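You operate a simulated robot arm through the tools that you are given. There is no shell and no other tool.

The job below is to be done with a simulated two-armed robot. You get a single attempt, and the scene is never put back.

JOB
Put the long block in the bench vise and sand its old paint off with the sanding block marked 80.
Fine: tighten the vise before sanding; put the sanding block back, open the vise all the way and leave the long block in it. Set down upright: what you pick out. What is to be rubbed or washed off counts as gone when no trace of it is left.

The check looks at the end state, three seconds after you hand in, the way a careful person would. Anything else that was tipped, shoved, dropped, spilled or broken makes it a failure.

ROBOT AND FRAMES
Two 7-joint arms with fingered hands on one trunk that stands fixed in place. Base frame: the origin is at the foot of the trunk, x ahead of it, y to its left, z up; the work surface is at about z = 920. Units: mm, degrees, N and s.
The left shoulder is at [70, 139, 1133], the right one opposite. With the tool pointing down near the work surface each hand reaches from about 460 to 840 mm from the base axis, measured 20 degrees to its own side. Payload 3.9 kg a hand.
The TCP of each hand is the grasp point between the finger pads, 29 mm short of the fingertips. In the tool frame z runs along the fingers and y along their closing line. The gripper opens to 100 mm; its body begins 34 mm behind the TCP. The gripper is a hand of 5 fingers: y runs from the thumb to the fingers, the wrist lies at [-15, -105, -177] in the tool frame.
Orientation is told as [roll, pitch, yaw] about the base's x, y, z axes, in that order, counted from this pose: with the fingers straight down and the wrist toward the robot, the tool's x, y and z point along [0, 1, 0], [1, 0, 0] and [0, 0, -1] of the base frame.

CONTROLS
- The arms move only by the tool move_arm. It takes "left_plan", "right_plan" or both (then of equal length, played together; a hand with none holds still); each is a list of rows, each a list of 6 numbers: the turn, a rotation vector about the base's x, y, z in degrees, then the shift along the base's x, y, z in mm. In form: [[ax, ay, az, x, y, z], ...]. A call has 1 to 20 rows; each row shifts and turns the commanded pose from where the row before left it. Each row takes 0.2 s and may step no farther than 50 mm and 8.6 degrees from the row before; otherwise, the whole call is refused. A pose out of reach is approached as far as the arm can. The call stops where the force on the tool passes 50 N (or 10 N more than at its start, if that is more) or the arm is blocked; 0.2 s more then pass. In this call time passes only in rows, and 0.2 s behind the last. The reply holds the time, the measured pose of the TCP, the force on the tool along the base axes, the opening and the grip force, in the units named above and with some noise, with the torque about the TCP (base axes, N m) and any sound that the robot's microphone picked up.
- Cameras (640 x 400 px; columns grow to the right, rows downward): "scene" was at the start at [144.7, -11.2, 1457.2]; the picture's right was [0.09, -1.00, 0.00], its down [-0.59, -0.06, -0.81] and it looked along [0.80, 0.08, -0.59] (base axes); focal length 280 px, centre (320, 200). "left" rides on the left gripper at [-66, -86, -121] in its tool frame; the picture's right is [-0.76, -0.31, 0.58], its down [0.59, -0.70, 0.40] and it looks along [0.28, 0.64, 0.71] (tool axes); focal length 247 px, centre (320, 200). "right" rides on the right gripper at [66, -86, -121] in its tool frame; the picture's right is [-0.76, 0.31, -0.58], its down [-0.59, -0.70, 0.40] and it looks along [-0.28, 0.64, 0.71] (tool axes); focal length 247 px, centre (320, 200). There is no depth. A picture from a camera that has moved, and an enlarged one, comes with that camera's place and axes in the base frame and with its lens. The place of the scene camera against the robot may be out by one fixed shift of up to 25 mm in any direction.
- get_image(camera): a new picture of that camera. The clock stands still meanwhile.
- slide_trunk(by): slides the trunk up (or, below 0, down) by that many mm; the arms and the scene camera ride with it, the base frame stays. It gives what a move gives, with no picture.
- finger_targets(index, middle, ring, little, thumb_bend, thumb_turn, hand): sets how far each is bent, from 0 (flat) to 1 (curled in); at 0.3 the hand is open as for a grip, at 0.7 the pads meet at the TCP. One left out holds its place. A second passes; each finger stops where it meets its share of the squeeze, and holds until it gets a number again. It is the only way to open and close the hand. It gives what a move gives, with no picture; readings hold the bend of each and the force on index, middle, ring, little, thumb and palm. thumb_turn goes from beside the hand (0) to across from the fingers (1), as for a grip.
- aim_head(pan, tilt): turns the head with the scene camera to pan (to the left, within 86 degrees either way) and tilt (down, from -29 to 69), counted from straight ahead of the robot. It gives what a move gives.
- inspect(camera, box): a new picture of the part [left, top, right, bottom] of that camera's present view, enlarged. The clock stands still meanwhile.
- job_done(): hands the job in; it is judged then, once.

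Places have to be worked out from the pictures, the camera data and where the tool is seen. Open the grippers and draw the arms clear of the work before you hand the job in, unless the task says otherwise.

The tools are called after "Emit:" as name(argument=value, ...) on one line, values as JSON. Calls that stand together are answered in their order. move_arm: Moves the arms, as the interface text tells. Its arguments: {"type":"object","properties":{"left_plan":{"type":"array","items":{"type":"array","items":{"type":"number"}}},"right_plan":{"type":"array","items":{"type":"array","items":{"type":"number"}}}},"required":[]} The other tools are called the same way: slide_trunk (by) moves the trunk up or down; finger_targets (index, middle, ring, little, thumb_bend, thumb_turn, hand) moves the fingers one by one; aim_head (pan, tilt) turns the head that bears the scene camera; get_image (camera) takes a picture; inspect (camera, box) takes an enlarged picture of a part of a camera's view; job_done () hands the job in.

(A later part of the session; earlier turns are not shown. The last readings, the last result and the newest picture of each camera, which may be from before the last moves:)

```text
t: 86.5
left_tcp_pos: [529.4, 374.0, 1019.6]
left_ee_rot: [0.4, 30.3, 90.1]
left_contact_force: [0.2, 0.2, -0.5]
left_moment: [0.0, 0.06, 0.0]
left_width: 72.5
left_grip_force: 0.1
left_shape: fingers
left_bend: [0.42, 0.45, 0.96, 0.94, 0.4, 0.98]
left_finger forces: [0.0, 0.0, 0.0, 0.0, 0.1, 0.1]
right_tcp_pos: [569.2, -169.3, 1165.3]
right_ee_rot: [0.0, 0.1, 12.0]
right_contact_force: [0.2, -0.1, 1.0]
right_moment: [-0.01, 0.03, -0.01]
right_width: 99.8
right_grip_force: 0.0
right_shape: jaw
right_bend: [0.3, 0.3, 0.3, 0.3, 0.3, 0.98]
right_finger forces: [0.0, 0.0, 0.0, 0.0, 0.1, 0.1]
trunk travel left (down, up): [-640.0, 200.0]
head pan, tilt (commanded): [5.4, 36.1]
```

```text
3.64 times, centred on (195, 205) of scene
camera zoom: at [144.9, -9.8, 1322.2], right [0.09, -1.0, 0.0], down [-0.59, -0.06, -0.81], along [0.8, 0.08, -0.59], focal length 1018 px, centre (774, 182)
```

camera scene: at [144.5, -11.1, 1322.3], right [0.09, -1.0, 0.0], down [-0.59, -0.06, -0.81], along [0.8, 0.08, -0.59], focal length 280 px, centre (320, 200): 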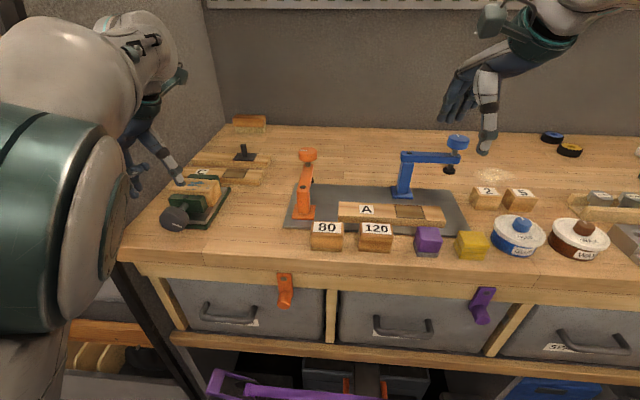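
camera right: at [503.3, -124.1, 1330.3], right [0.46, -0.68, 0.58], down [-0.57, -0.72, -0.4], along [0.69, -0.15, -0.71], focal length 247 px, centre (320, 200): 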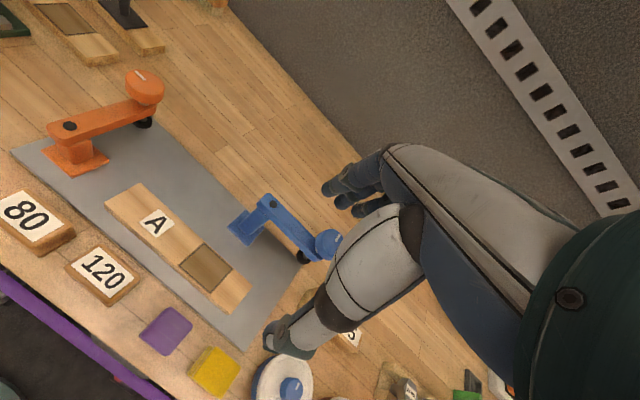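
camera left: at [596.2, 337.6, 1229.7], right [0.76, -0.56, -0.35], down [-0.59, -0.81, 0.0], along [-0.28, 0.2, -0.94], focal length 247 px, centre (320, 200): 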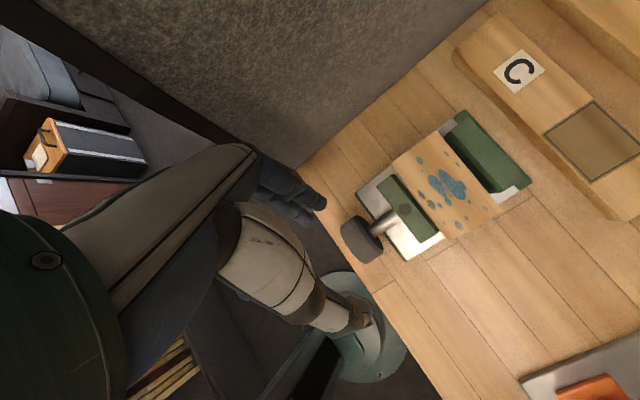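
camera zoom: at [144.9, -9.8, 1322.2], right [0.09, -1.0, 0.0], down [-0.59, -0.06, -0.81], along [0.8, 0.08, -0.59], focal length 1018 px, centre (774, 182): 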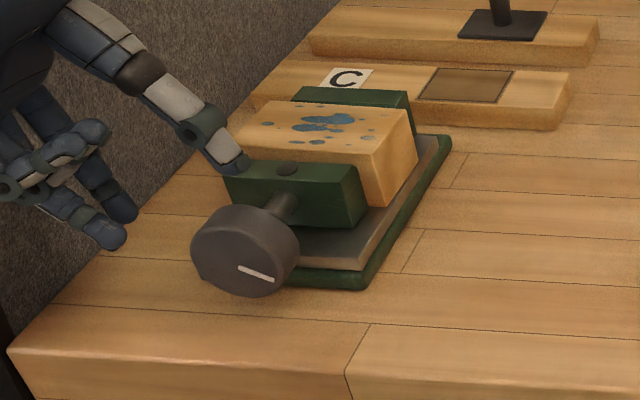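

I now sweep the hand in the air around the knob axis again with the lowered trunk to check the reach.

Emit:
move_arm(left_plan=[[7.5, 0, 0, 0, -9.2, 4.5], [7.5, 0, 0, 0, -9.8, 3.3], [7.5, 0, 0, 0, -10.1, 2], [7.5, 0, 0, 0, -10.3, 0.7], [7.5, 0, 0, 0, -10.3, -0.7], [7.5, 0, 0, 0, -10.1, -2]])

Emit:
get_image(camera="scene")

```text
t: 87.9
left_tcp_pos: [527.7, 321.5, 1022.6]
left_ee_rot: [0.4, -13.1, 91.3]
left_contact_force: [0.8, 0.3, -0.4]
left_moment: [0.01, -0.03, -0.02]
left_width: 72.3
left_grip_force: 0.1
left_shape: fingers
left_bend: [0.42, 0.45, 0.96, 0.94, 0.4, 0.98]
left_finger forces: [0.0, 0.0, 0.1, 0.0, 0.1, 0.0]
right_tcp_pos: [569.2, -170.5, 1165.3]
right_ee_rot: [0.0, -0.1, 11.9]
right_contact_force: [0.0, 0.3, -0.8]
right_moment: [-0.01, 0.01, 0.01]
right_width: 99.8
right_grip_force: 0.0
right_shape: jaw
right_bend: [0.3, 0.3, 0.3, 0.3, 0.3, 0.98]
right_finger forces: [0.0, 0.1, 0.0, 0.0, 0.1, 0.1]
trunk travel left (down, up): [-640.0, 200.0]
head pan, tilt (commanded): [5.4, 36.1]
```

```text
taken
camera scene: at [145.2, -11.4, 1322.2], right [0.09, -1.0, 0.0], down [-0.59, -0.06, -0.81], along [0.8, 0.08, -0.59], focal length 280 px, centre (320, 200)
```

scene: 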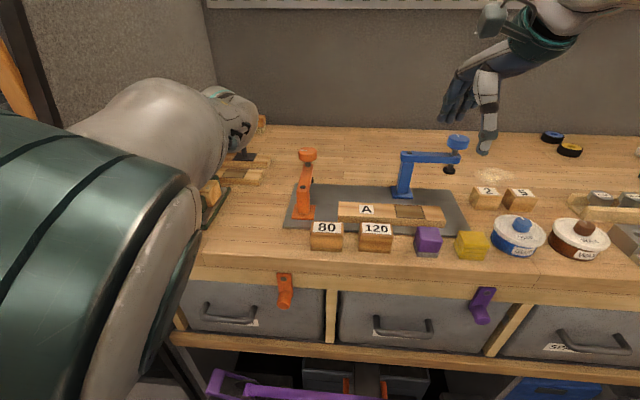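

Deviation is smaller now (≈7 mm at +13°). I go back to −30°, and give the hand about 8° less yaw to relieve the wrist, then sweep again.

Emit:
move_arm(left_plan=[[-7.5, 0, -1.4, 0, 6, 4], [-7.5, 0, -1.4, 0, 8.5, 1.5], [-7.5, 0, -1.4, 0, 9.5, -0.7], [-7.5, 0, -1.4, 0, 9.8, -2], [-7.5, 0, -1.4, 0, 9.5, -3.3], [-7.5, 0, -1.4, 0, 9, -4.5]])

Emit:
inspect(camera="scene", box=[110, 130, 260, 260])

```text
t: 89.3
left_tcp_pos: [529.0, 363.9, 1023.1]
left_ee_rot: [-3.3, 30.2, 80.6]
left_contact_force: [0.8, -0.5, -0.6]
left_moment: [-0.02, 0.01, 0.0]
left_width: 72.5
left_grip_force: 0.2
left_shape: fingers
left_bend: [0.42, 0.45, 0.96, 0.94, 0.4, 0.98]
left_finger forces: [0.1, 0.0, 0.1, 0.0, 0.0, 0.1]
right_tcp_pos: [567.3, -170.2, 1165.0]
right_ee_rot: [0.0, 0.1, 11.8]
right_contact_force: [0.0, 1.3, -0.4]
right_moment: [-0.04, -0.04, 0.0]
right_width: 99.8
right_grip_force: 0.1
right_shape: jaw
right_bend: [0.3, 0.3, 0.3, 0.3, 0.3, 0.98]
right_finger forces: [0.0, 0.1, 0.0, 0.1, 0.1, 0.0]
trunk travel left (down, up): [-640.0, 200.0]
head pan, tilt (commanded): [5.4, 36.1]
```

```text
3.08 times, centred on (185, 195) of scene
camera zoom: at [144.9, -9.8, 1322.2], right [0.09, -1.0, 0.0], down [-0.59, -0.06, -0.81], along [0.8, 0.08, -0.59], focal length 862 px, centre (735, 215)
```

zoom: 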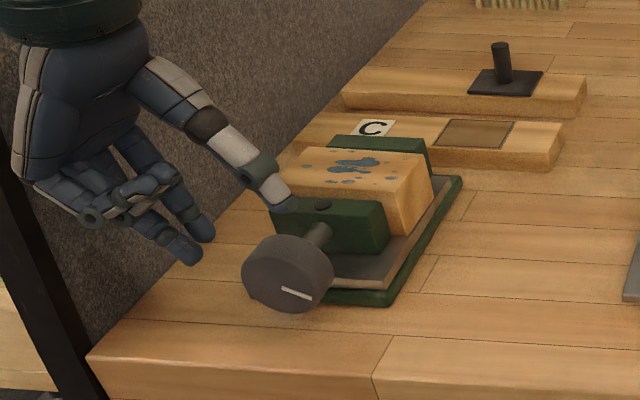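

Now I correct the lateral offset and repeat the sweep in the air with yaw ≈81.

Emit:
move_arm(left_plan=[[0, 0, 0, -1, 4.7, -2.7], [7.5, 0, 0, 0, -8.5, 4.2], [7.5, 0, 0, 0, -9.1, 3.1], [7.5, 0, 0, 0, -9.4, 1.9], [7.5, 0, 0, 0, -9.5, 0.65], [7.5, 0, 0, 0, -9.5, -0.65], [7.5, 0, 0, 0, -9.4, -1.9]])

```text
t: 90.9
left_tcp_pos: [527.1, 322.5, 1025.2]
left_ee_rot: [3.5, -12.9, 82.8]
left_contact_force: [-0.5, -0.1, 0.0]
left_moment: [0.01, 0.01, 0.0]
left_width: 72.7
left_grip_force: 0.0
left_shape: fingers
left_bend: [0.42, 0.45, 0.96, 0.94, 0.4, 0.98]
left_finger forces: [0.0, 0.0, 0.0, 0.0, 0.0, 0.1]
right_tcp_pos: [568.5, -172.1, 1164.8]
right_ee_rot: [0.0, 0.0, 11.8]
right_contact_force: [-0.2, -0.6, 0.6]
right_moment: [0.03, -0.01, -0.01]
right_width: 99.8
right_grip_force: 0.1
right_shape: jaw
right_bend: [0.3, 0.3, 0.3, 0.3, 0.3, 0.98]
right_finger forces: [0.1, 0.0, 0.0, 0.0, 0.0, 0.0]
trunk travel left (down, up): [-640.0, 200.0]
head pan, tilt (commanded): [5.4, 36.1]
```

The range θ ≤ −5° is dependable, so I'll work in strokes of about 34° from −38° to −4°. I swing back on an arc to −38°, staying clear of the knob and wall.

Emit:
move_arm(left_plan=[[-7.3, 0, 1, 0, 11.4, 3.9], [-7.3, 0, 1, 0, 9.5, 0.4], [-7.3, 0, 1, 0, 9.5, -0.9], [-7.3, 0, 1, 0, 9.3, -2.1], [-7.3, 0, 1, 0, 9, -3.2], [-7.3, 0, 1, 0, 4.9, -10.4], [-7.2, 0, 1, 0, 2.1, -11.1]])

Emit:
inspect(camera="scene", box=[110, 130, 260, 260])

Emit:
get_image(camera="left")

```text
t: 92.5
left_tcp_pos: [528.3, 369.1, 1004.9]
left_ee_rot: [-0.8, 36.6, 88.3]
left_contact_force: [-0.1, -0.4, -0.7]
left_moment: [0.01, 0.03, -0.01]
left_width: 72.9
left_grip_force: 0.1
left_shape: fingers
left_bend: [0.42, 0.45, 0.96, 0.94, 0.4, 0.98]
left_finger forces: [0.1, 0.1, 0.0, 0.1, 0.1, 0.0]
right_tcp_pos: [570.0, -170.3, 1165.2]
right_ee_rot: [0.0, 0.0, 11.8]
right_contact_force: [0.2, 0.0, 0.2]
right_moment: [-0.01, -0.03, -0.01]
right_width: 100.0
right_grip_force: 0.0
right_shape: jaw
right_bend: [0.3, 0.3, 0.3, 0.3, 0.3, 0.98]
right_finger forces: [0.0, 0.0, 0.1, 0.1, 0.0, 0.1]
trunk travel left (down, up): [-640.0, 200.0]
head pan, tilt (commanded): [5.4, 36.1]
```

```text
3.08 times, centred on (185, 195) of scene
camera zoom: at [145.1, -9.8, 1322.2], right [0.09, -1.0, 0.0], down [-0.59, -0.06, -0.81], along [0.8, 0.08, -0.59], focal length 862 px, centre (735, 215)
```

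zoom: 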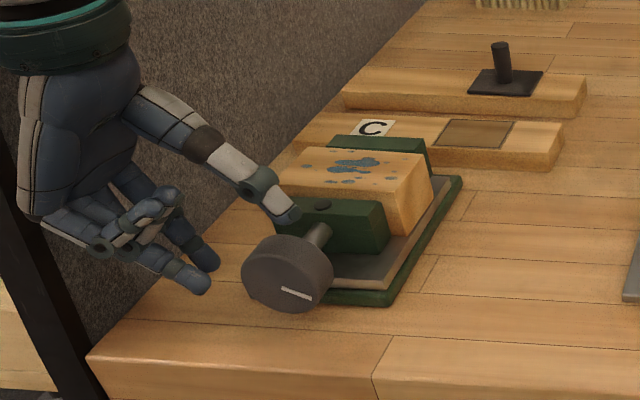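

```text
taken
camera left: at [591.7, 370.2, 1154.8], right [0.75, -0.61, -0.27], down [-0.61, -0.79, 0.09], along [-0.27, 0.1, -0.96], focal length 247 px, centre (320, 200)
```

left: 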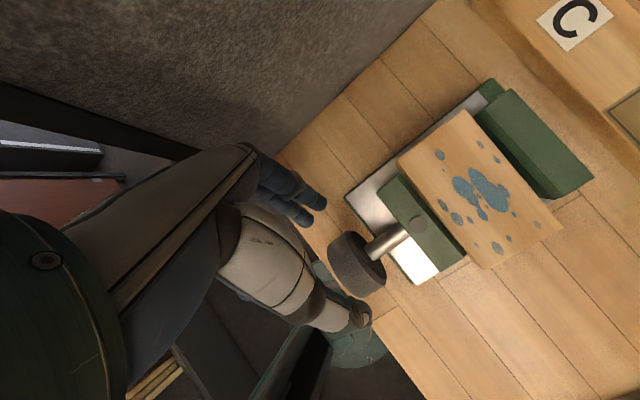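

Well placed: on the axis, 60 mm out. I narrow the fingers slightly and advance 40 mm to grip depth.

Emit:
finger_targets(hand="left", index=0.46, middle=0.49, thumb_bend=0.42)

Emit:
move_arm(left_plan=[[0, 0, 0, 0, -8.6, -10.5], [0, 0, 0, 0, -8.3, -10.9], [0, 0, 0, 0, -8.1, -10.9]])

Emit:
inspect(camera="scene", box=[110, 130, 260, 260])

Emit:
inspect(camera="left", box=[280, 150, 480, 350])

```text
t: 93.5
left_tcp_pos: [529.6, 368.0, 1006.6]
left_ee_rot: [-0.7, 36.4, 88.3]
left_contact_force: [0.4, -0.6, 0.6]
left_moment: [0.02, 0.0, 0.0]
left_width: 65.6
left_grip_force: 0.0
left_shape: fingers
left_bend: [0.46, 0.49, 0.96, 0.94, 0.42, 0.98]
left_finger forces: [0.0, 0.0, 0.0, 0.0, 0.0, 0.1]
right_tcp_pos: [567.7, -171.0, 1166.0]
right_ee_rot: [0.0, 0.0, 11.8]
right_contact_force: [0.0, 0.7, 0.5]
right_moment: [-0.02, 0.0, 0.01]
right_width: 99.8
right_grip_force: 0.1
right_shape: jaw
right_bend: [0.3, 0.3, 0.3, 0.3, 0.3, 0.98]
right_finger forces: [0.0, 0.0, 0.0, 0.0, 0.1, 0.0]
trunk travel left (down, up): [-640.0, 200.0]
head pan, tilt (commanded): [5.4, 36.1]
```

```text
t: 94.3
left_tcp_pos: [529.2, 343.4, 973.5]
left_ee_rot: [-0.7, 36.3, 88.3]
left_contact_force: [-0.1, 0.4, -0.2]
left_moment: [-0.02, 0.01, 0.0]
left_width: 65.4
left_grip_force: 0.1
left_shape: fingers
left_bend: [0.46, 0.49, 0.96, 0.94, 0.42, 0.98]
left_finger forces: [0.0, 0.0, 0.1, 0.0, 0.0, 0.0]
right_tcp_pos: [569.1, -170.6, 1165.7]
right_ee_rot: [0.0, 0.0, 11.9]
right_contact_force: [0.5, 0.0, 0.3]
right_moment: [0.01, 0.0, 0.0]
right_width: 99.8
right_grip_force: 0.0
right_shape: jaw
right_bend: [0.3, 0.3, 0.3, 0.3, 0.3, 0.98]
right_finger forces: [0.0, 0.0, 0.0, 0.0, 0.0, 0.1]
trunk travel left (down, up): [-640.0, 200.0]
head pan, tilt (commanded): [5.4, 36.1]
```

```text
3.08 times, centred on (185, 195) of scene
camera zoom: at [144.9, -11.4, 1322.2], right [0.09, -1.0, 0.0], down [-0.59, -0.06, -0.81], along [0.8, 0.08, -0.59], focal length 862 px, centre (735, 215)
```

zoom: 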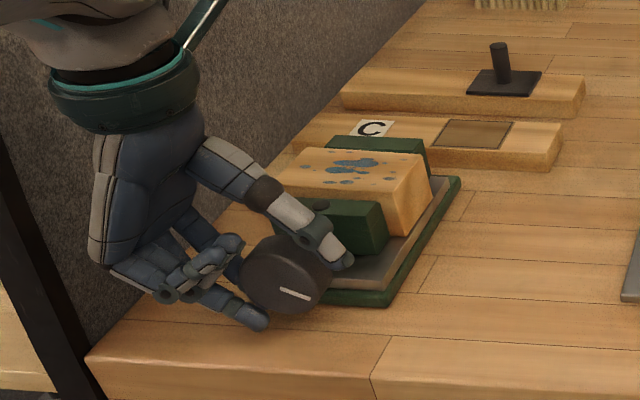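

```text
2.00 times, centred on (380, 250) of left
camera zoom: at [592.1, 343.7, 1123.0], right [0.75, -0.61, -0.28], down [-0.61, -0.79, 0.09], along [-0.27, 0.1, -0.96], focal length 494 px, centre (200, 100)
```

zoom: 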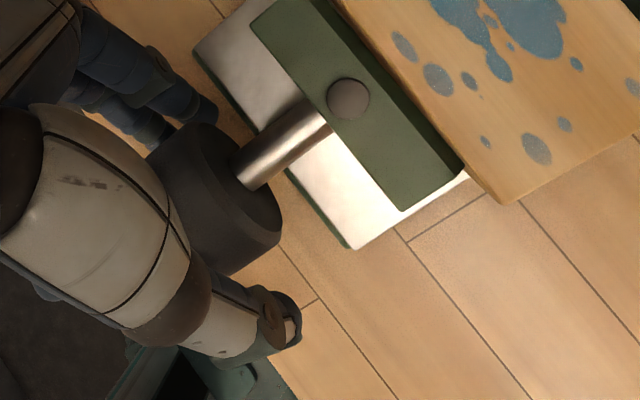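

Good straddle, no contact. I close on the knob and turn it +32° on the arc, following the jaw slightly in x.

Emit:
finger_targets(hand="left", index=0.68, middle=0.68, thumb_bend=0.68)

Emit:
move_arm(left_plan=[[8, 0, 0, 0.5, -2.4, 1.5], [8, 0, 0, 0.5, -2.5, 1.2], [8, 0, 0, 0.5, -2.7, 0.8], [8, 0, 0, 0.5, -2.8, 0.4]])

Emit:
inspect(camera="left", box=[280, 150, 480, 350])

```text
t: 95.3
left_tcp_pos: [528.5, 345.8, 973.3]
left_ee_rot: [-0.7, 36.3, 88.3]
left_contact_force: [-2.8, 5.2, -5.8]
left_moment: [0.12, 0.08, -0.06]
left_width: 42.3
left_grip_force: 14.2
left_shape: fingers
left_bend: [0.55, 0.6, 0.96, 0.94, 0.58, 0.97]
left_finger forces: [11.1, 6.6, 0.0, 0.0, 11.6, 0.0]
right_tcp_pos: [569.3, -170.0, 1165.8]
right_ee_rot: [-0.1, 0.0, 11.9]
right_contact_force: [-0.3, 0.1, -0.6]
right_moment: [-0.03, 0.01, 0.03]
right_width: 99.9
right_grip_force: 0.1
right_shape: jaw
right_bend: [0.3, 0.3, 0.3, 0.3, 0.3, 0.98]
right_finger forces: [0.0, 0.0, 0.0, 0.1, 0.0, 0.0]
trunk travel left (down, up): [-640.0, 200.0]
head pan, tilt (commanded): [5.4, 36.1]
```

```text
t: 96.3
left_tcp_pos: [527.7, 339.2, 976.2]
left_ee_rot: [-0.5, 6.6, 89.4]
left_contact_force: [-0.6, 1.7, 0.3]
left_moment: [0.0, 0.02, -0.07]
left_width: 42.5
left_grip_force: 13.5
left_shape: fingers
left_bend: [0.55, 0.61, 0.96, 0.94, 0.59, 0.97]
left_finger forces: [9.1, 5.0, 0.0, 0.1, 12.8, 0.1]
right_tcp_pos: [568.3, -171.2, 1164.5]
right_ee_rot: [0.0, 0.0, 11.8]
right_contact_force: [0.3, 0.6, 0.4]
right_moment: [0.04, -0.01, 0.02]
right_width: 99.7
right_grip_force: 0.0
right_shape: jaw
right_bend: [0.3, 0.3, 0.3, 0.3, 0.3, 0.98]
right_finger forces: [0.0, 0.0, 0.1, 0.1, 0.0, 0.0]
trunk travel left (down, up): [-640.0, 200.0]
head pan, tilt (commanded): [5.4, 36.1]
```

```text
2.00 times, centred on (380, 250) of left
camera zoom: at [592.1, 265.4, 1107.7], right [0.76, -0.38, -0.53], down [-0.59, -0.74, -0.32], along [-0.27, 0.56, -0.78], focal length 494 px, centre (200, 100)
```

zoom: 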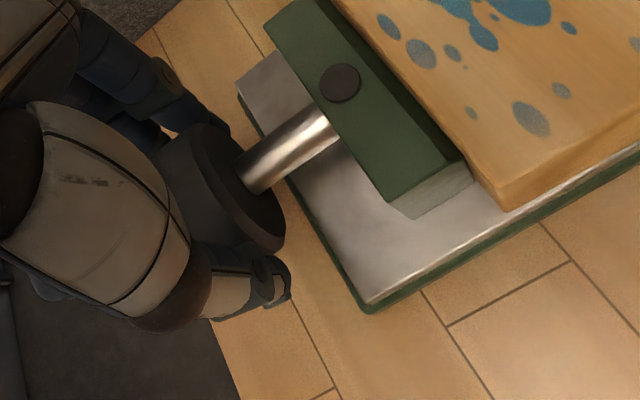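

The stroke went smoothly with almost no stray force, so I continue the same grip for another 24°.

Emit:
move_arm(left_plan=[[8, 0, 0, 0.5, -2.8, 0.1], [8, 0, 0, 0.5, -2.8, -0.3], [8, 0, 0, 0.5, -2.7, -0.6]])

Emit:
inspect(camera="left", box=[280, 150, 480, 350])

```text
t: 97.1
left_tcp_pos: [527.9, 335.8, 972.1]
left_ee_rot: [0.8, -17.4, 90.2]
left_contact_force: [-1.6, -3.4, -2.4]
left_moment: [-0.02, -0.02, 0.11]
left_width: 39.3
left_grip_force: 12.6
left_shape: fingers
left_bend: [0.57, 0.67, 0.96, 0.94, 0.59, 0.96]
left_finger forces: [9.1, 1.9, 0.0, 0.0, 13.5, 0.0]
right_tcp_pos: [568.3, -169.7, 1165.5]
right_ee_rot: [0.0, 0.1, 11.9]
right_contact_force: [0.5, 0.1, -0.9]
right_moment: [0.05, -0.06, 0.0]
right_width: 99.8
right_grip_force: 0.0
right_shape: jaw
right_bend: [0.3, 0.3, 0.3, 0.3, 0.3, 0.98]
right_finger forces: [0.1, 0.0, 0.0, 0.0, 0.1, 0.0]
trunk travel left (down, up): [-640.0, 200.0]
head pan, tilt (commanded): [5.4, 36.1]
```

```text
2.00 times, centred on (380, 250) of left
camera zoom: at [594.8, 218.4, 1060.5], right [0.75, -0.11, -0.65], down [-0.59, -0.56, -0.58], along [-0.3, 0.82, -0.48], focal length 494 px, centre (200, 100)
```

zoom: 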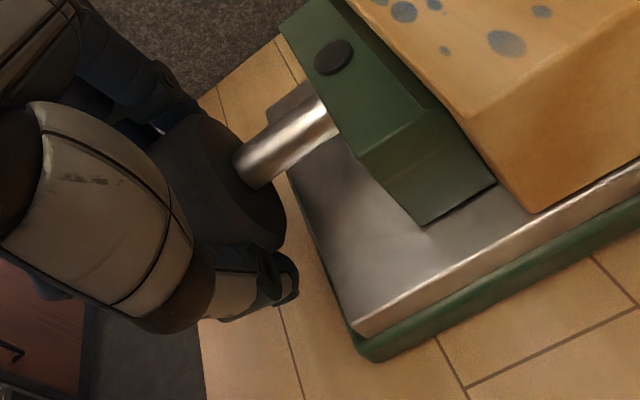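

56° more done. I release the knob, back out, swing back to −37° on a wider arc and re-advance.

Emit:
finger_targets(hand="left", index=0.45, middle=0.48, thumb_bend=0.42)

Emit:
move_arm(left_plan=[[0, 0, 0, 0, -4.5, 14.3], [0, 0, 0, 0, -4.5, 14.3], [0, 0, 0, 0, -4.5, 14.3], [-7.7, 0, 0, 0, 8.5, 2.1], [-7.7, 0, 0, 0, 8.7, 0.9], [-7.7, 0, 0, 0, 8.8, -0.3], [-7.7, 0, 0, 0, 8.6, -1.5], [-7.7, 0, 0, 0, 8.3, -2.6], [-7.7, 0, 0, 0, 7.9, -3.6], [-7.7, 0, 0, 0, 7.4, -4.7]])

Emit:
inspect(camera="scene", box=[110, 130, 260, 260])

Emit:
inspect(camera="left", box=[320, 70, 560, 300])

```text
t: 98.1
left_tcp_pos: [529.9, 332.9, 973.3]
left_ee_rot: [0.5, -17.2, 89.8]
left_contact_force: [0.8, 0.4, -0.4]
left_moment: [0.0, -0.01, 0.0]
left_width: 65.9
left_grip_force: 0.2
left_shape: fingers
left_bend: [0.45, 0.48, 0.96, 0.94, 0.42, 0.97]
left_finger forces: [0.0, 0.1, 0.0, 0.0, 0.0, 0.0]
right_tcp_pos: [569.2, -170.2, 1165.9]
right_ee_rot: [0.0, -0.1, 11.9]
right_contact_force: [-0.8, 0.1, -0.4]
right_moment: [0.02, 0.0, 0.0]
right_width: 100.0
right_grip_force: 0.1
right_shape: jaw
right_bend: [0.3, 0.3, 0.3, 0.3, 0.3, 0.98]
right_finger forces: [0.0, 0.0, 0.1, 0.0, 0.0, 0.0]
trunk travel left (down, up): [-640.0, 200.0]
head pan, tilt (commanded): [5.4, 36.1]
```

```text
t: 100.3
left_tcp_pos: [530.3, 371.2, 1009.5]
left_ee_rot: [-0.8, 34.4, 88.3]
left_contact_force: [-0.8, 0.7, -0.9]
left_moment: [-0.03, 0.02, 0.03]
left_width: 66.2
left_grip_force: 0.0
left_shape: fingers
left_bend: [0.45, 0.48, 0.96, 0.94, 0.42, 0.97]
left_finger forces: [0.0, 0.0, 0.0, 0.0, 0.0, 0.0]
right_tcp_pos: [569.0, -169.5, 1165.1]
right_ee_rot: [-0.2, 0.0, 11.9]
right_contact_force: [0.2, -0.5, -0.1]
right_moment: [0.0, -0.02, 0.04]
right_width: 100.0
right_grip_force: 0.0
right_shape: jaw
right_bend: [0.3, 0.3, 0.3, 0.3, 0.3, 0.98]
right_finger forces: [0.0, 0.0, 0.1, 0.0, 0.0, 0.0]
trunk travel left (down, up): [-640.0, 200.0]
head pan, tilt (commanded): [5.4, 36.1]
```

```text
3.08 times, centred on (185, 195) of scene
camera zoom: at [145.0, -9.5, 1322.2], right [0.09, -1.0, 0.0], down [-0.59, -0.06, -0.81], along [0.8, 0.08, -0.59], focal length 862 px, centre (735, 215)
```

zoom: 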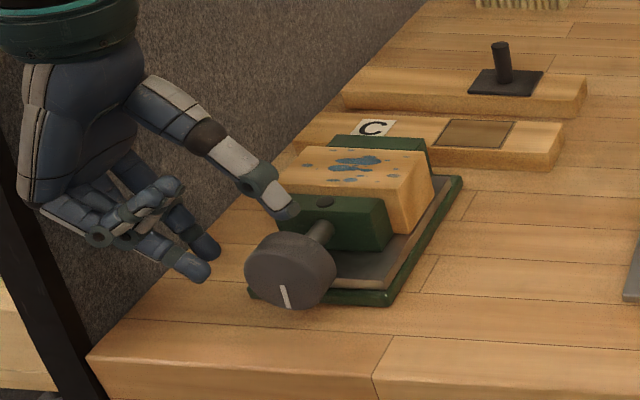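

```text
1.74 times, centred on (440, 185) of left
camera zoom: at [594.8, 366.2, 1159.1], right [0.75, -0.6, -0.3], down [-0.61, -0.79, 0.06], along [-0.27, 0.13, -0.95], focal length 430 px, centre (111, 226)
```

zoom: 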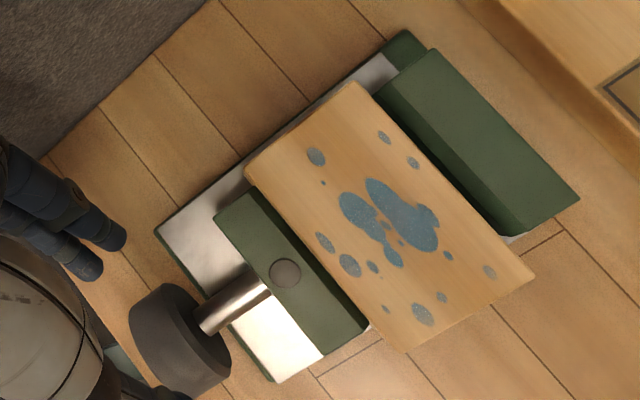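

The mark now points down (~80° turned in all), the jaw has moved ≈4 mm and nearly touches the block. I re-advance and do the next full stroke.

Emit:
move_arm(left_plan=[[0, 0, 0, 0.5, -9.1, -11.9], [0, 0, 0, 0.5, -9.1, -11.9], [0, 0, 0, 0.5, -9.1, -11.9]])

Emit:
finger_targets(hand="left", index=0.68, middle=0.68, thumb_bend=0.68)

Emit:
inspect(camera="left", box=[280, 150, 480, 350])

```text
t: 101.1
left_tcp_pos: [532.0, 341.9, 973.4]
left_ee_rot: [-0.7, 34.3, 88.3]
left_contact_force: [-0.3, 0.1, 0.9]
left_moment: [0.04, -0.01, 0.01]
left_width: 65.9
left_grip_force: 0.6
left_shape: fingers
left_bend: [0.45, 0.48, 0.96, 0.94, 0.42, 0.97]
left_finger forces: [0.3, 0.1, 0.0, 0.1, 0.0, 0.0]
right_tcp_pos: [568.2, -170.8, 1166.1]
right_ee_rot: [0.0, 0.0, 11.8]
right_contact_force: [0.2, 0.4, 0.2]
right_moment: [-0.03, 0.0, 0.01]
right_width: 99.9
right_grip_force: 0.1
right_shape: jaw
right_bend: [0.3, 0.3, 0.3, 0.3, 0.3, 0.98]
right_finger forces: [0.0, 0.1, 0.1, 0.0, 0.0, 0.0]
trunk travel left (down, up): [-640.0, 200.0]
head pan, tilt (commanded): [5.4, 36.1]
```

```text
t: 102.1
left_tcp_pos: [532.8, 342.8, 973.8]
left_ee_rot: [-0.6, 34.3, 88.4]
left_contact_force: [-2.5, 5.4, -6.2]
left_moment: [0.09, 0.06, -0.05]
left_width: 42.3
left_grip_force: 15.0
left_shape: fingers
left_bend: [0.55, 0.6, 0.96, 0.94, 0.58, 0.97]
left_finger forces: [11.9, 7.2, 0.0, 0.1, 11.4, 0.0]
right_tcp_pos: [568.8, -169.7, 1166.0]
right_ee_rot: [-0.1, 0.0, 11.9]
right_contact_force: [-0.5, -0.8, -0.3]
right_moment: [0.0, 0.02, -0.01]
right_width: 99.6
right_grip_force: 0.1
right_shape: jaw
right_bend: [0.3, 0.3, 0.3, 0.3, 0.3, 0.98]
right_finger forces: [0.0, 0.0, 0.1, 0.0, 0.0, 0.0]
trunk travel left (down, up): [-640.0, 200.0]
head pan, tilt (commanded): [5.4, 36.1]
```

```text
2.00 times, centred on (380, 250) of left
camera zoom: at [596.5, 338.9, 1121.8], right [0.75, -0.6, -0.3], down [-0.61, -0.79, 0.06], along [-0.27, 0.14, -0.95], focal length 494 px, centre (200, 100)
```

zoom: 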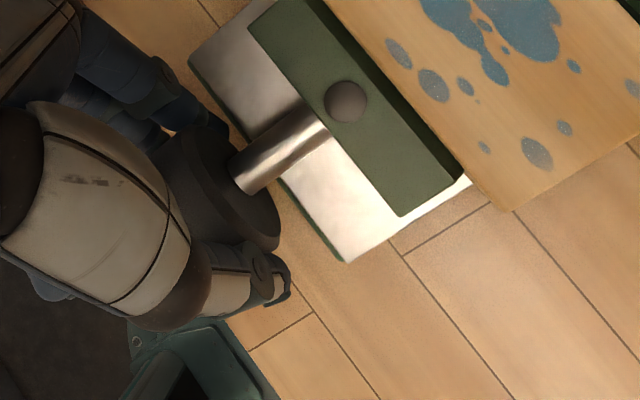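

Gripped at 15 N. I turn another 52° on the arc.

Emit:
move_arm(left_plan=[[7.5, 0, 0, 0.4, -2.25, 1.3], [7.5, 0, 0, 0.4, -2.4, 1.0], [7.5, 0, 0, 0.4, -2.5, 0.7], [7.5, 0, 0, 0.4, -2.6, 0.4], [7.5, 0, 0, 0.4, -2.6, 0], [7.5, 0, 0, 0.4, -2.6, -0.3], [7.5, 0, 0, 0.4, -2.5, -0.6]])

Emit:
inspect(camera="left", box=[280, 130, 520, 350])

```text
t: 103.7
left_tcp_pos: [530.4, 335.9, 972.8]
left_ee_rot: [0.5, -16.2, 90.3]
left_contact_force: [1.3, -4.7, 7.8]
left_moment: [-0.11, -0.01, 0.04]
left_width: 41.0
left_grip_force: 12.3
left_shape: fingers
left_bend: [0.58, 0.65, 0.96, 0.94, 0.59, 0.96]
left_finger forces: [9.0, 3.1, 0.1, 0.1, 12.7, 0.0]
right_tcp_pos: [567.4, -172.2, 1165.4]
right_ee_rot: [0.2, -0.1, 11.9]
right_contact_force: [0.8, 0.3, -0.5]
right_moment: [0.02, -0.01, 0.03]
right_width: 99.8
right_grip_force: 0.2
right_shape: jaw
right_bend: [0.3, 0.3, 0.3, 0.3, 0.3, 0.98]
right_finger forces: [0.0, 0.0, 0.0, 0.0, 0.0, 0.0]
trunk travel left (down, up): [-640.0, 200.0]
head pan, tilt (commanded): [5.4, 36.1]
```

```text
1.82 times, centred on (400, 240) of left
camera zoom: at [598.2, 220.4, 1065.5], right [0.75, -0.13, -0.65], down [-0.59, -0.57, -0.57], along [-0.29, 0.81, -0.51], focal length 449 px, centre (174, 127)
```

zoom: 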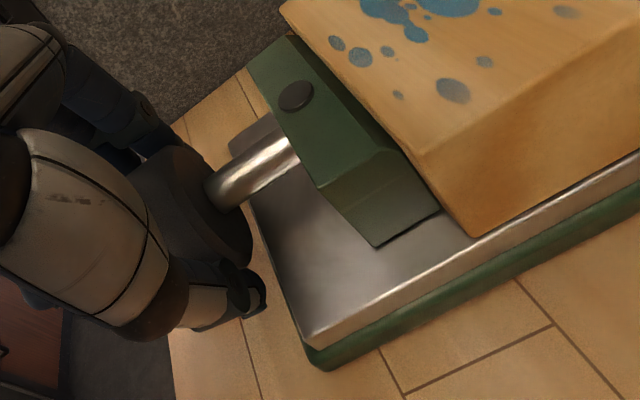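

Little resistance yet. I release, swing back and re-advance for the next stroke.

Emit:
finger_targets(hand="left", index=0.45, middle=0.48, thumb_bend=0.42)

Emit:
move_arm(left_plan=[[0, 0, 0, 0, -4.5, 14.3], [0, 0, 0, 0, -4.5, 14.3], [0, 0, 0, 0, -4.5, 14.3], [-7.7, 0, 0, 0, 8.5, 2.1], [-7.7, 0, 0, 0, 8.7, 0.9], [-7.7, 0, 0, 0, 8.8, -0.3], [-7.7, 0, 0, 0, 8.6, -1.5], [-7.7, 0, 0, 0, 8.3, -2.6], [-7.7, 0, 0, 0, 7.9, -3.6], [-7.7, 0, 0, 0, 7.4, -4.7]])

Emit:
inspect(camera="scene", box=[110, 130, 260, 260])

Emit:
inspect(camera="left", box=[320, 70, 560, 300])

```text
t: 104.7
left_tcp_pos: [532.4, 332.7, 972.3]
left_ee_rot: [0.5, -15.7, 89.8]
left_contact_force: [1.1, -0.3, -0.4]
left_moment: [-0.02, 0.02, 0.03]
left_width: 65.8
left_grip_force: 0.1
left_shape: fingers
left_bend: [0.45, 0.48, 0.96, 0.94, 0.42, 0.97]
left_finger forces: [0.1, 0.0, 0.0, 0.0, 0.0, 0.0]
right_tcp_pos: [568.5, -171.1, 1166.2]
right_ee_rot: [-0.1, -0.1, 11.9]
right_contact_force: [0.2, 0.4, 0.3]
right_moment: [-0.01, 0.0, 0.03]
right_width: 99.9
right_grip_force: 0.0
right_shape: jaw
right_bend: [0.3, 0.3, 0.3, 0.3, 0.3, 0.98]
right_finger forces: [0.1, 0.0, 0.0, 0.0, 0.0, 0.1]
trunk travel left (down, up): [-640.0, 200.0]
head pan, tilt (commanded): [5.4, 36.1]
```

```text
t: 106.9
left_tcp_pos: [536.5, 370.2, 1009.4]
left_ee_rot: [-0.7, 35.8, 88.3]
left_contact_force: [0.5, -0.1, 0.2]
left_moment: [-0.04, -0.02, -0.01]
left_width: 66.0
left_grip_force: 0.2
left_shape: fingers
left_bend: [0.45, 0.48, 0.96, 0.95, 0.42, 0.98]
left_finger forces: [0.0, 0.0, 0.0, 0.1, 0.0, 0.0]
right_tcp_pos: [569.3, -169.0, 1165.7]
right_ee_rot: [-0.1, 0.1, 11.8]
right_contact_force: [-0.1, 1.2, 0.2]
right_moment: [0.0, 0.0, 0.01]
right_width: 100.0
right_grip_force: 0.1
right_shape: jaw
right_bend: [0.3, 0.3, 0.3, 0.3, 0.3, 0.98]
right_finger forces: [0.0, 0.0, 0.0, 0.1, 0.0, 0.0]
trunk travel left (down, up): [-640.0, 200.0]
head pan, tilt (commanded): [5.4, 36.1]
```

```text
3.08 times, centred on (185, 195) of scene
camera zoom: at [145.1, -9.5, 1322.2], right [0.09, -1.0, 0.0], down [-0.59, -0.06, -0.81], along [0.8, 0.08, -0.59], focal length 862 px, centre (735, 215)
```

zoom: 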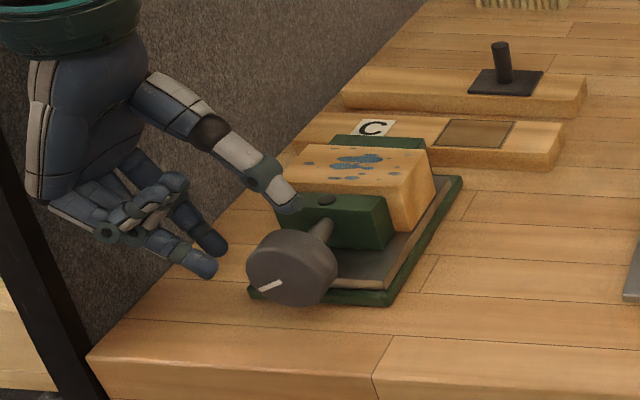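

```text
1.74 times, centred on (440, 185) of left
camera zoom: at [600.6, 369.6, 1158.3], right [0.75, -0.6, -0.28], down [-0.61, -0.79, 0.08], along [-0.27, 0.11, -0.96], focal length 430 px, centre (111, 226)
```

zoom: 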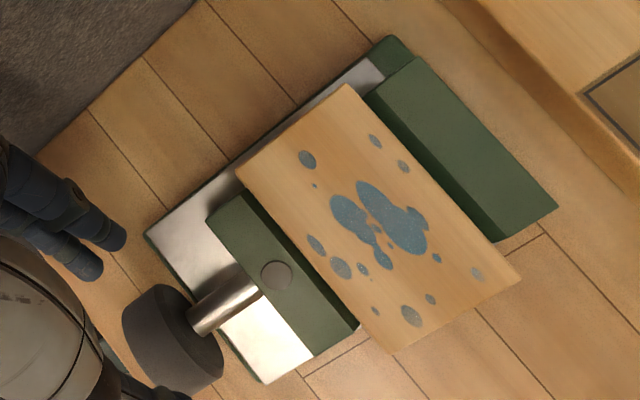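

The mark has passed the bottom (~130° in all) and the jaw is pushing the block. I re-advance, close and do the next stroke.

Emit:
move_arm(left_plan=[[0, 0, 0, -0.5, -8.8, -12.2], [0, 0, 0, -0.5, -8.8, -12.2], [0, 0, 0, -0.5, -8.8, -12.2]])

Emit:
finger_targets(hand="left", index=0.68, middle=0.68, thumb_bend=0.68)

Emit:
move_arm(left_plan=[[7.5, 0, 0, 0.4, -2.25, 1.3], [7.5, 0, 0, 0.4, -2.4, 1.0], [7.5, 0, 0, 0.4, -2.5, 0.7], [7.5, 0, 0, 0.4, -2.6, 0.4], [7.5, 0, 0, 0.4, -2.6, 0], [7.5, 0, 0, 0.4, -2.6, -0.3], [7.5, 0, 0, 0.4, -2.5, -0.6]])

Emit:
inspect(camera="left", box=[280, 130, 520, 350])

```text
t: 107.7
left_tcp_pos: [535.3, 343.3, 978.1]
left_ee_rot: [-1.3, 35.4, 88.1]
left_contact_force: [1.2, 6.5, 18.5]
left_moment: [0.57, -0.25, 0.03]
left_width: 61.5
left_grip_force: 9.1
left_shape: fingers
left_bend: [0.48, 0.48, 0.96, 0.95, 0.42, 0.98]
left_finger forces: [18.5, 0.0, 0.0, 0.2, 0.1, 0.0]
right_tcp_pos: [565.3, -170.3, 1167.8]
right_ee_rot: [-0.1, -0.3, 11.9]
right_contact_force: [-1.2, -0.4, 0.0]
right_moment: [0.02, -0.02, 0.01]
right_width: 99.8
right_grip_force: 0.0
right_shape: jaw
right_bend: [0.3, 0.3, 0.3, 0.3, 0.3, 0.98]
right_finger forces: [0.0, 0.0, 0.1, 0.0, 0.0, 0.0]
trunk travel left (down, up): [-640.0, 200.0]
head pan, tilt (commanded): [5.4, 36.1]
```

```text
t: 108.7
left_tcp_pos: [535.6, 343.8, 973.7]
left_ee_rot: [-0.8, 35.7, 88.3]
left_contact_force: [-2.5, 19.3, 10.3]
left_moment: [0.46, -0.13, 0.02]
left_width: 42.3
left_grip_force: 24.3
left_shape: fingers
left_bend: [0.56, 0.6, 0.96, 0.95, 0.59, 0.97]
left_finger forces: [30.2, 7.5, 0.1, 0.1, 10.9, 0.0]
right_tcp_pos: [567.2, -167.9, 1166.7]
right_ee_rot: [-0.2, -0.1, 11.9]
right_contact_force: [-0.1, 0.4, -0.4]
right_moment: [0.01, 0.0, -0.02]
right_width: 99.9
right_grip_force: 0.1
right_shape: jaw
right_bend: [0.3, 0.3, 0.3, 0.3, 0.3, 0.98]
right_finger forces: [0.0, 0.0, 0.0, 0.1, 0.0, 0.0]
trunk travel left (down, up): [-640.0, 200.0]
head pan, tilt (commanded): [5.4, 36.1]
```

```text
t: 110.3
left_tcp_pos: [532.7, 338.5, 970.6]
left_ee_rot: [0.8, -14.5, 90.3]
left_contact_force: [2.0, -4.2, 4.3]
left_moment: [-0.07, 0.0, 0.06]
left_width: 39.9
left_grip_force: 12.9
left_shape: fingers
left_bend: [0.58, 0.66, 0.96, 0.95, 0.59, 0.96]
left_finger forces: [9.0, 2.3, 0.0, 0.1, 14.4, 0.0]
right_tcp_pos: [569.7, -171.4, 1165.3]
right_ee_rot: [0.1, -0.1, 11.8]
right_contact_force: [0.5, -0.2, 0.0]
right_moment: [-0.01, -0.01, -0.01]
right_width: 99.7
right_grip_force: 0.0
right_shape: jaw
right_bend: [0.3, 0.3, 0.3, 0.3, 0.3, 0.98]
right_finger forces: [0.0, 0.0, 0.0, 0.0, 0.1, 0.0]
trunk travel left (down, up): [-640.0, 200.0]
head pan, tilt (commanded): [5.4, 36.1]
```

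```text
1.82 times, centred on (400, 240) of left
camera zoom: at [600.2, 224.4, 1066.1], right [0.75, -0.15, -0.64], down [-0.59, -0.58, -0.56], along [-0.3, 0.8, -0.53], focal length 449 px, centre (174, 127)
```

zoom: 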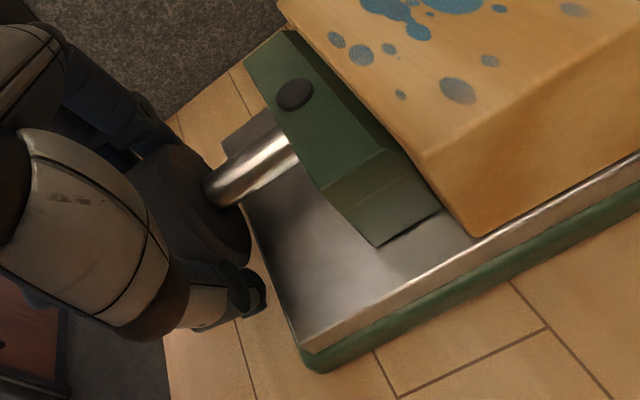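

The index fingertip brushed the vise base during that advance, so next time I start less steep and nearer to me. I release and swing back to −30° to look.

Emit:
finger_targets(hand="left", index=0.46, middle=0.48, thumb_bend=0.42)

Emit:
move_arm(left_plan=[[0, 0, 0, 0, -4.5, 14.3], [0, 0, 0, 0, -4.5, 14.3], [0, 0, 0, 0, -4.5, 14.3], [-7.7, 0, 0, -0.5, 8.5, 2.1], [-7.7, 0, 0, -0.5, 8.7, 0.9], [-7.7, 0, 0, -0.5, 8.8, -0.3], [-7.7, 0, 0, -0.5, 8.6, -1.5], [-7.7, 0, 0, -0.5, 8.3, -2.6], [-7.7, 0, 0, -0.5, 7.9, -3.6]])

Emit:
inspect(camera="scene", box=[110, 130, 260, 260])

Emit:
inspect(camera="left", box=[320, 70, 560, 300])

```text
t: 111.3
left_tcp_pos: [533.9, 335.3, 971.8]
left_ee_rot: [0.3, -14.3, 89.9]
left_contact_force: [-0.5, -0.1, 0.4]
left_moment: [-0.02, -0.02, 0.0]
left_width: 64.7
left_grip_force: 0.0
left_shape: fingers
left_bend: [0.46, 0.48, 0.96, 0.95, 0.42, 0.97]
left_finger forces: [0.0, 0.0, 0.0, 0.0, 0.1, 0.0]
right_tcp_pos: [568.6, -171.0, 1166.1]
right_ee_rot: [0.0, 0.0, 12.0]
right_contact_force: [-0.1, -0.5, -0.5]
right_moment: [-0.01, -0.02, 0.02]
right_width: 100.0
right_grip_force: 0.1
right_shape: jaw
right_bend: [0.3, 0.3, 0.3, 0.3, 0.3, 0.98]
right_finger forces: [0.1, 0.1, 0.1, 0.0, 0.0, 0.1]
trunk travel left (down, up): [-640.0, 200.0]
head pan, tilt (commanded): [5.4, 36.1]
```

```text
t: 113.3
left_tcp_pos: [534.6, 363.0, 1013.5]
left_ee_rot: [-0.6, 29.5, 88.5]
left_contact_force: [0.3, 0.6, 0.4]
left_moment: [0.0, 0.01, 0.01]
left_width: 64.8
left_grip_force: 0.1
left_shape: fingers
left_bend: [0.46, 0.48, 0.96, 0.95, 0.42, 0.98]
left_finger forces: [0.1, 0.0, 0.0, 0.0, 0.0, 0.0]
right_tcp_pos: [568.4, -169.0, 1164.9]
right_ee_rot: [-0.2, -0.1, 11.9]
right_contact_force: [-0.2, 0.6, -0.1]
right_moment: [0.01, -0.01, 0.0]
right_width: 99.8
right_grip_force: 0.1
right_shape: jaw
right_bend: [0.3, 0.3, 0.3, 0.3, 0.3, 0.98]
right_finger forces: [0.1, 0.1, 0.0, 0.1, 0.0, 0.0]
trunk travel left (down, up): [-640.0, 200.0]
head pan, tilt (commanded): [5.4, 36.1]
```

```text
3.08 times, centred on (185, 195) of scene
camera zoom: at [144.7, -9.9, 1322.2], right [0.09, -1.0, 0.0], down [-0.59, -0.06, -0.81], along [0.8, 0.08, -0.59], focal length 862 px, centre (735, 215)
```

zoom: 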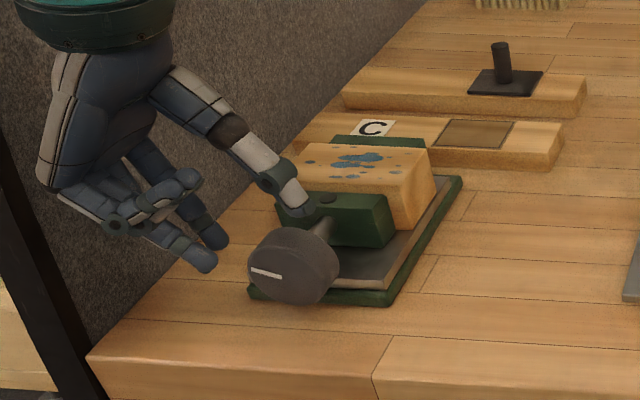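

```text
1.74 times, centred on (440, 185) of left
camera zoom: at [598.8, 345.6, 1162.3], right [0.75, -0.57, -0.34], down [-0.61, -0.79, -0.01], along [-0.27, 0.21, -0.94], focal length 430 px, centre (111, 226)
```

zoom: 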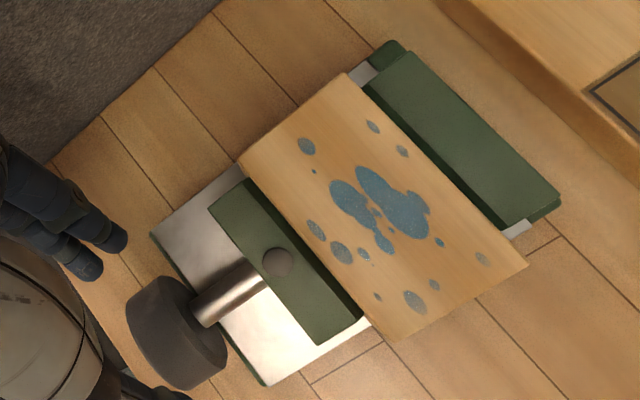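

The knob is ~190° round and the jaw at +8.4 mm; about 3–4 mm of gap remains at the fixed jaw. I re-advance at −30° and make the next stroke.

Emit:
move_arm(left_plan=[[0, 0, 0, -0.3, -6.8, -12.6], [0, 0, 0, -0.3, -6.8, -12.6], [0, 0, 0, -0.3, -6.8, -12.2]])

Emit:
finger_targets(hand="left", index=0.68, middle=0.68, thumb_bend=0.68)

Emit:
move_arm(left_plan=[[7.7, 0, 0, 0.4, -2.5, 1.2], [7.7, 0, 0, 0.4, -2.7, 0.9], [7.7, 0, 0, 0.4, -2.8, 0.5], [7.7, 0, 0, 0.4, -2.8, 0.1], [7.7, 0, 0, 0.4, -2.8, -0.3], [7.7, 0, 0, 0.4, -2.7, -0.6]])

Emit:
inspect(camera="left", box=[280, 130, 520, 350])

```text
t: 114.1
left_tcp_pos: [532.4, 342.4, 976.6]
left_ee_rot: [-0.5, 29.3, 88.5]
left_contact_force: [0.6, 0.0, 0.1]
left_moment: [0.03, 0.02, 0.0]
left_width: 64.8
left_grip_force: 0.0
left_shape: fingers
left_bend: [0.46, 0.48, 0.96, 0.95, 0.42, 0.98]
left_finger forces: [0.0, 0.1, 0.0, 0.0, 0.0, 0.1]
right_tcp_pos: [568.6, -171.1, 1164.8]
right_ee_rot: [0.0, 0.0, 11.9]
right_contact_force: [0.3, 0.1, 0.7]
right_moment: [-0.02, -0.02, -0.03]
right_width: 99.9
right_grip_force: 0.1
right_shape: jaw
right_bend: [0.3, 0.3, 0.3, 0.3, 0.3, 0.98]
right_finger forces: [0.0, 0.0, 0.1, 0.1, 0.1, 0.0]
trunk travel left (down, up): [-640.0, 200.0]
head pan, tilt (commanded): [5.4, 36.1]
```

```text
t: 115.1
left_tcp_pos: [534.5, 342.7, 977.2]
left_ee_rot: [-0.5, 29.3, 88.4]
left_contact_force: [-3.7, 3.2, -4.0]
left_moment: [0.07, 0.12, 0.03]
left_width: 42.6
left_grip_force: 12.6
left_shape: fingers
left_bend: [0.54, 0.64, 0.96, 0.95, 0.59, 0.97]
left_finger forces: [10.6, 4.6, 0.0, 0.0, 10.0, 0.1]
right_tcp_pos: [567.4, -169.2, 1166.1]
right_ee_rot: [-0.2, 0.0, 11.9]
right_contact_force: [-0.4, 0.5, 0.1]
right_moment: [-0.01, 0.02, 0.02]
right_width: 99.8
right_grip_force: 0.1
right_shape: jaw
right_bend: [0.3, 0.3, 0.3, 0.3, 0.3, 0.98]
right_finger forces: [0.0, 0.0, 0.0, 0.0, 0.0, 0.0]
trunk travel left (down, up): [-640.0, 200.0]
head pan, tilt (commanded): [5.4, 36.1]
```

```text
t: 116.5
left_tcp_pos: [531.9, 337.0, 973.0]
left_ee_rot: [0.4, -14.7, 90.3]
left_contact_force: [-2.0, -9.0, 7.3]
left_moment: [-0.22, -0.03, 0.03]
left_width: 40.8
left_grip_force: 10.8
left_shape: fingers
left_bend: [0.58, 0.67, 0.96, 0.95, 0.59, 0.97]
left_finger forces: [7.3, 1.1, 0.0, 0.0, 13.3, 0.1]
right_tcp_pos: [568.3, -173.4, 1166.4]
right_ee_rot: [0.1, 0.0, 11.9]
right_contact_force: [-0.3, 0.0, 0.9]
right_moment: [0.01, -0.03, 0.01]
right_width: 99.6
right_grip_force: 0.1
right_shape: jaw
right_bend: [0.3, 0.3, 0.3, 0.3, 0.3, 0.98]
right_finger forces: [0.1, 0.0, 0.1, 0.0, 0.0, 0.0]
trunk travel left (down, up): [-640.0, 200.0]
head pan, tilt (commanded): [5.4, 36.1]
```

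```text
1.82 times, centred on (400, 240) of left
camera zoom: at [598.5, 223.3, 1068.9], right [0.75, -0.15, -0.64], down [-0.59, -0.58, -0.56], along [-0.29, 0.8, -0.52], focal length 449 px, centre (174, 127)
```

zoom: 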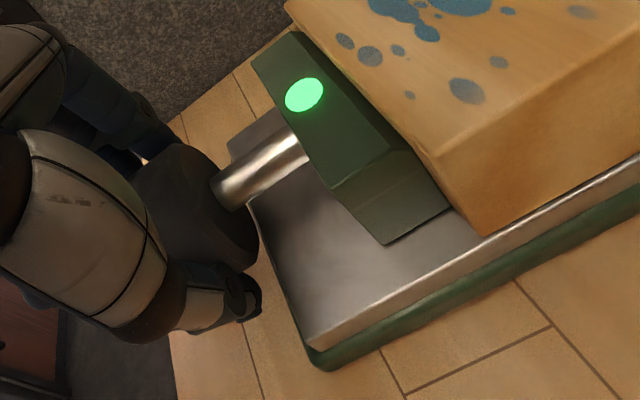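

The indicator on the jaw has turned green: the vise is tight. I release the knob and back off to see that it stays green.

Emit:
finger_targets(hand="left", index=0.46, middle=0.48, thumb_bend=0.42)

Emit:
move_arm(left_plan=[[0, 0, 0, 0, -4.5, 14.3], [0, 0, 0, 0, -4.5, 14.3], [0, 0, 0, 0, -4.5, 14.3], [-7.7, 0, 0, -0.5, 8.5, 2.1], [-7.7, 0, 0, -0.5, 8.7, 0.9], [-7.7, 0, 0, -0.5, 8.8, -0.3], [-7.7, 0, 0, -0.5, 8.6, -1.5], [-7.7, 0, 0, -0.5, 8.3, -2.6], [-7.7, 0, 0, -0.5, 7.9, -3.6], [0, 0, 0, 0, 0, 25], [0, 0, 0, 0, 0, 35]])

Emit:
inspect(camera="scene", box=[110, 130, 260, 260])

Emit:
inspect(camera="left", box=[320, 70, 560, 300])

```text
t: 117.5
left_tcp_pos: [534.3, 335.0, 973.8]
left_ee_rot: [0.4, -14.4, 89.8]
left_contact_force: [0.7, 0.5, -0.2]
left_moment: [0.01, 0.0, -0.04]
left_width: 64.7
left_grip_force: 0.0
left_shape: fingers
left_bend: [0.46, 0.48, 0.96, 0.95, 0.42, 0.97]
left_finger forces: [0.0, 0.1, 0.0, 0.1, 0.0, 0.1]
right_tcp_pos: [568.9, -170.7, 1165.2]
right_ee_rot: [0.1, 0.0, 11.9]
right_contact_force: [-0.5, -0.2, -0.6]
right_moment: [-0.01, -0.02, -0.01]
right_width: 99.4
right_grip_force: 0.1
right_shape: jaw
right_bend: [0.3, 0.3, 0.3, 0.3, 0.3, 0.98]
right_finger forces: [0.0, 0.0, 0.0, 0.1, 0.1, 0.0]
trunk travel left (down, up): [-640.0, 200.0]
head pan, tilt (commanded): [5.4, 36.1]
```

```text
t: 119.9
left_tcp_pos: [531.0, 364.2, 1073.6]
left_ee_rot: [-0.5, 29.3, 88.3]
left_contact_force: [0.4, 0.2, 1.7]
left_moment: [0.0, 0.01, -0.02]
left_width: 64.6
left_grip_force: 0.1
left_shape: fingers
left_bend: [0.46, 0.48, 0.96, 0.95, 0.42, 0.98]
left_finger forces: [0.1, 0.0, 0.0, 0.0, 0.0, 0.0]
right_tcp_pos: [568.4, -170.7, 1165.7]
right_ee_rot: [-0.1, -0.1, 11.9]
right_contact_force: [0.0, -0.2, -0.3]
right_moment: [-0.01, 0.0, 0.01]
right_width: 99.9
right_grip_force: 0.0
right_shape: jaw
right_bend: [0.3, 0.3, 0.3, 0.3, 0.3, 0.98]
right_finger forces: [0.1, 0.0, 0.0, 0.1, 0.0, 0.1]
trunk travel left (down, up): [-640.0, 200.0]
head pan, tilt (commanded): [5.4, 36.1]
```

```text
3.08 times, centred on (185, 195) of scene
camera zoom: at [144.5, -11.1, 1322.2], right [0.09, -1.0, 0.0], down [-0.59, -0.06, -0.81], along [0.8, 0.08, -0.59], focal length 862 px, centre (735, 215)
```

zoom: 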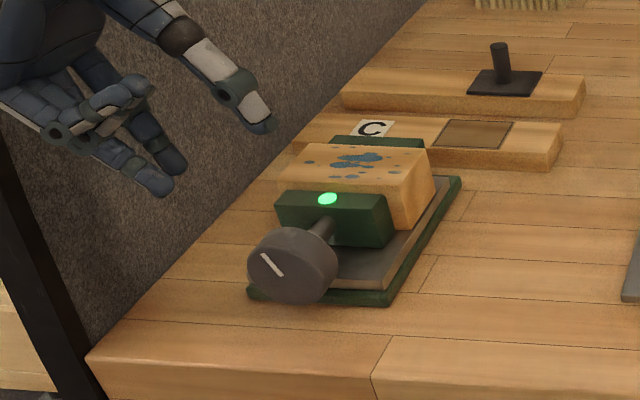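

```text
1.74 times, centred on (440, 185) of left
camera zoom: at [594.6, 346.0, 1223.1], right [0.75, -0.57, -0.35], down [-0.61, -0.79, -0.01], along [-0.27, 0.22, -0.94], focal length 430 px, centre (111, 226)
```

zoom: 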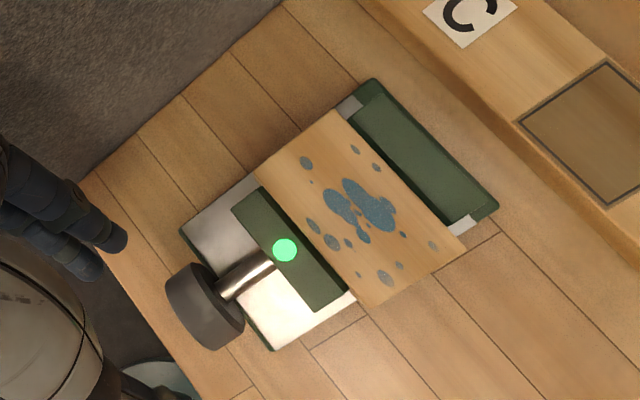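

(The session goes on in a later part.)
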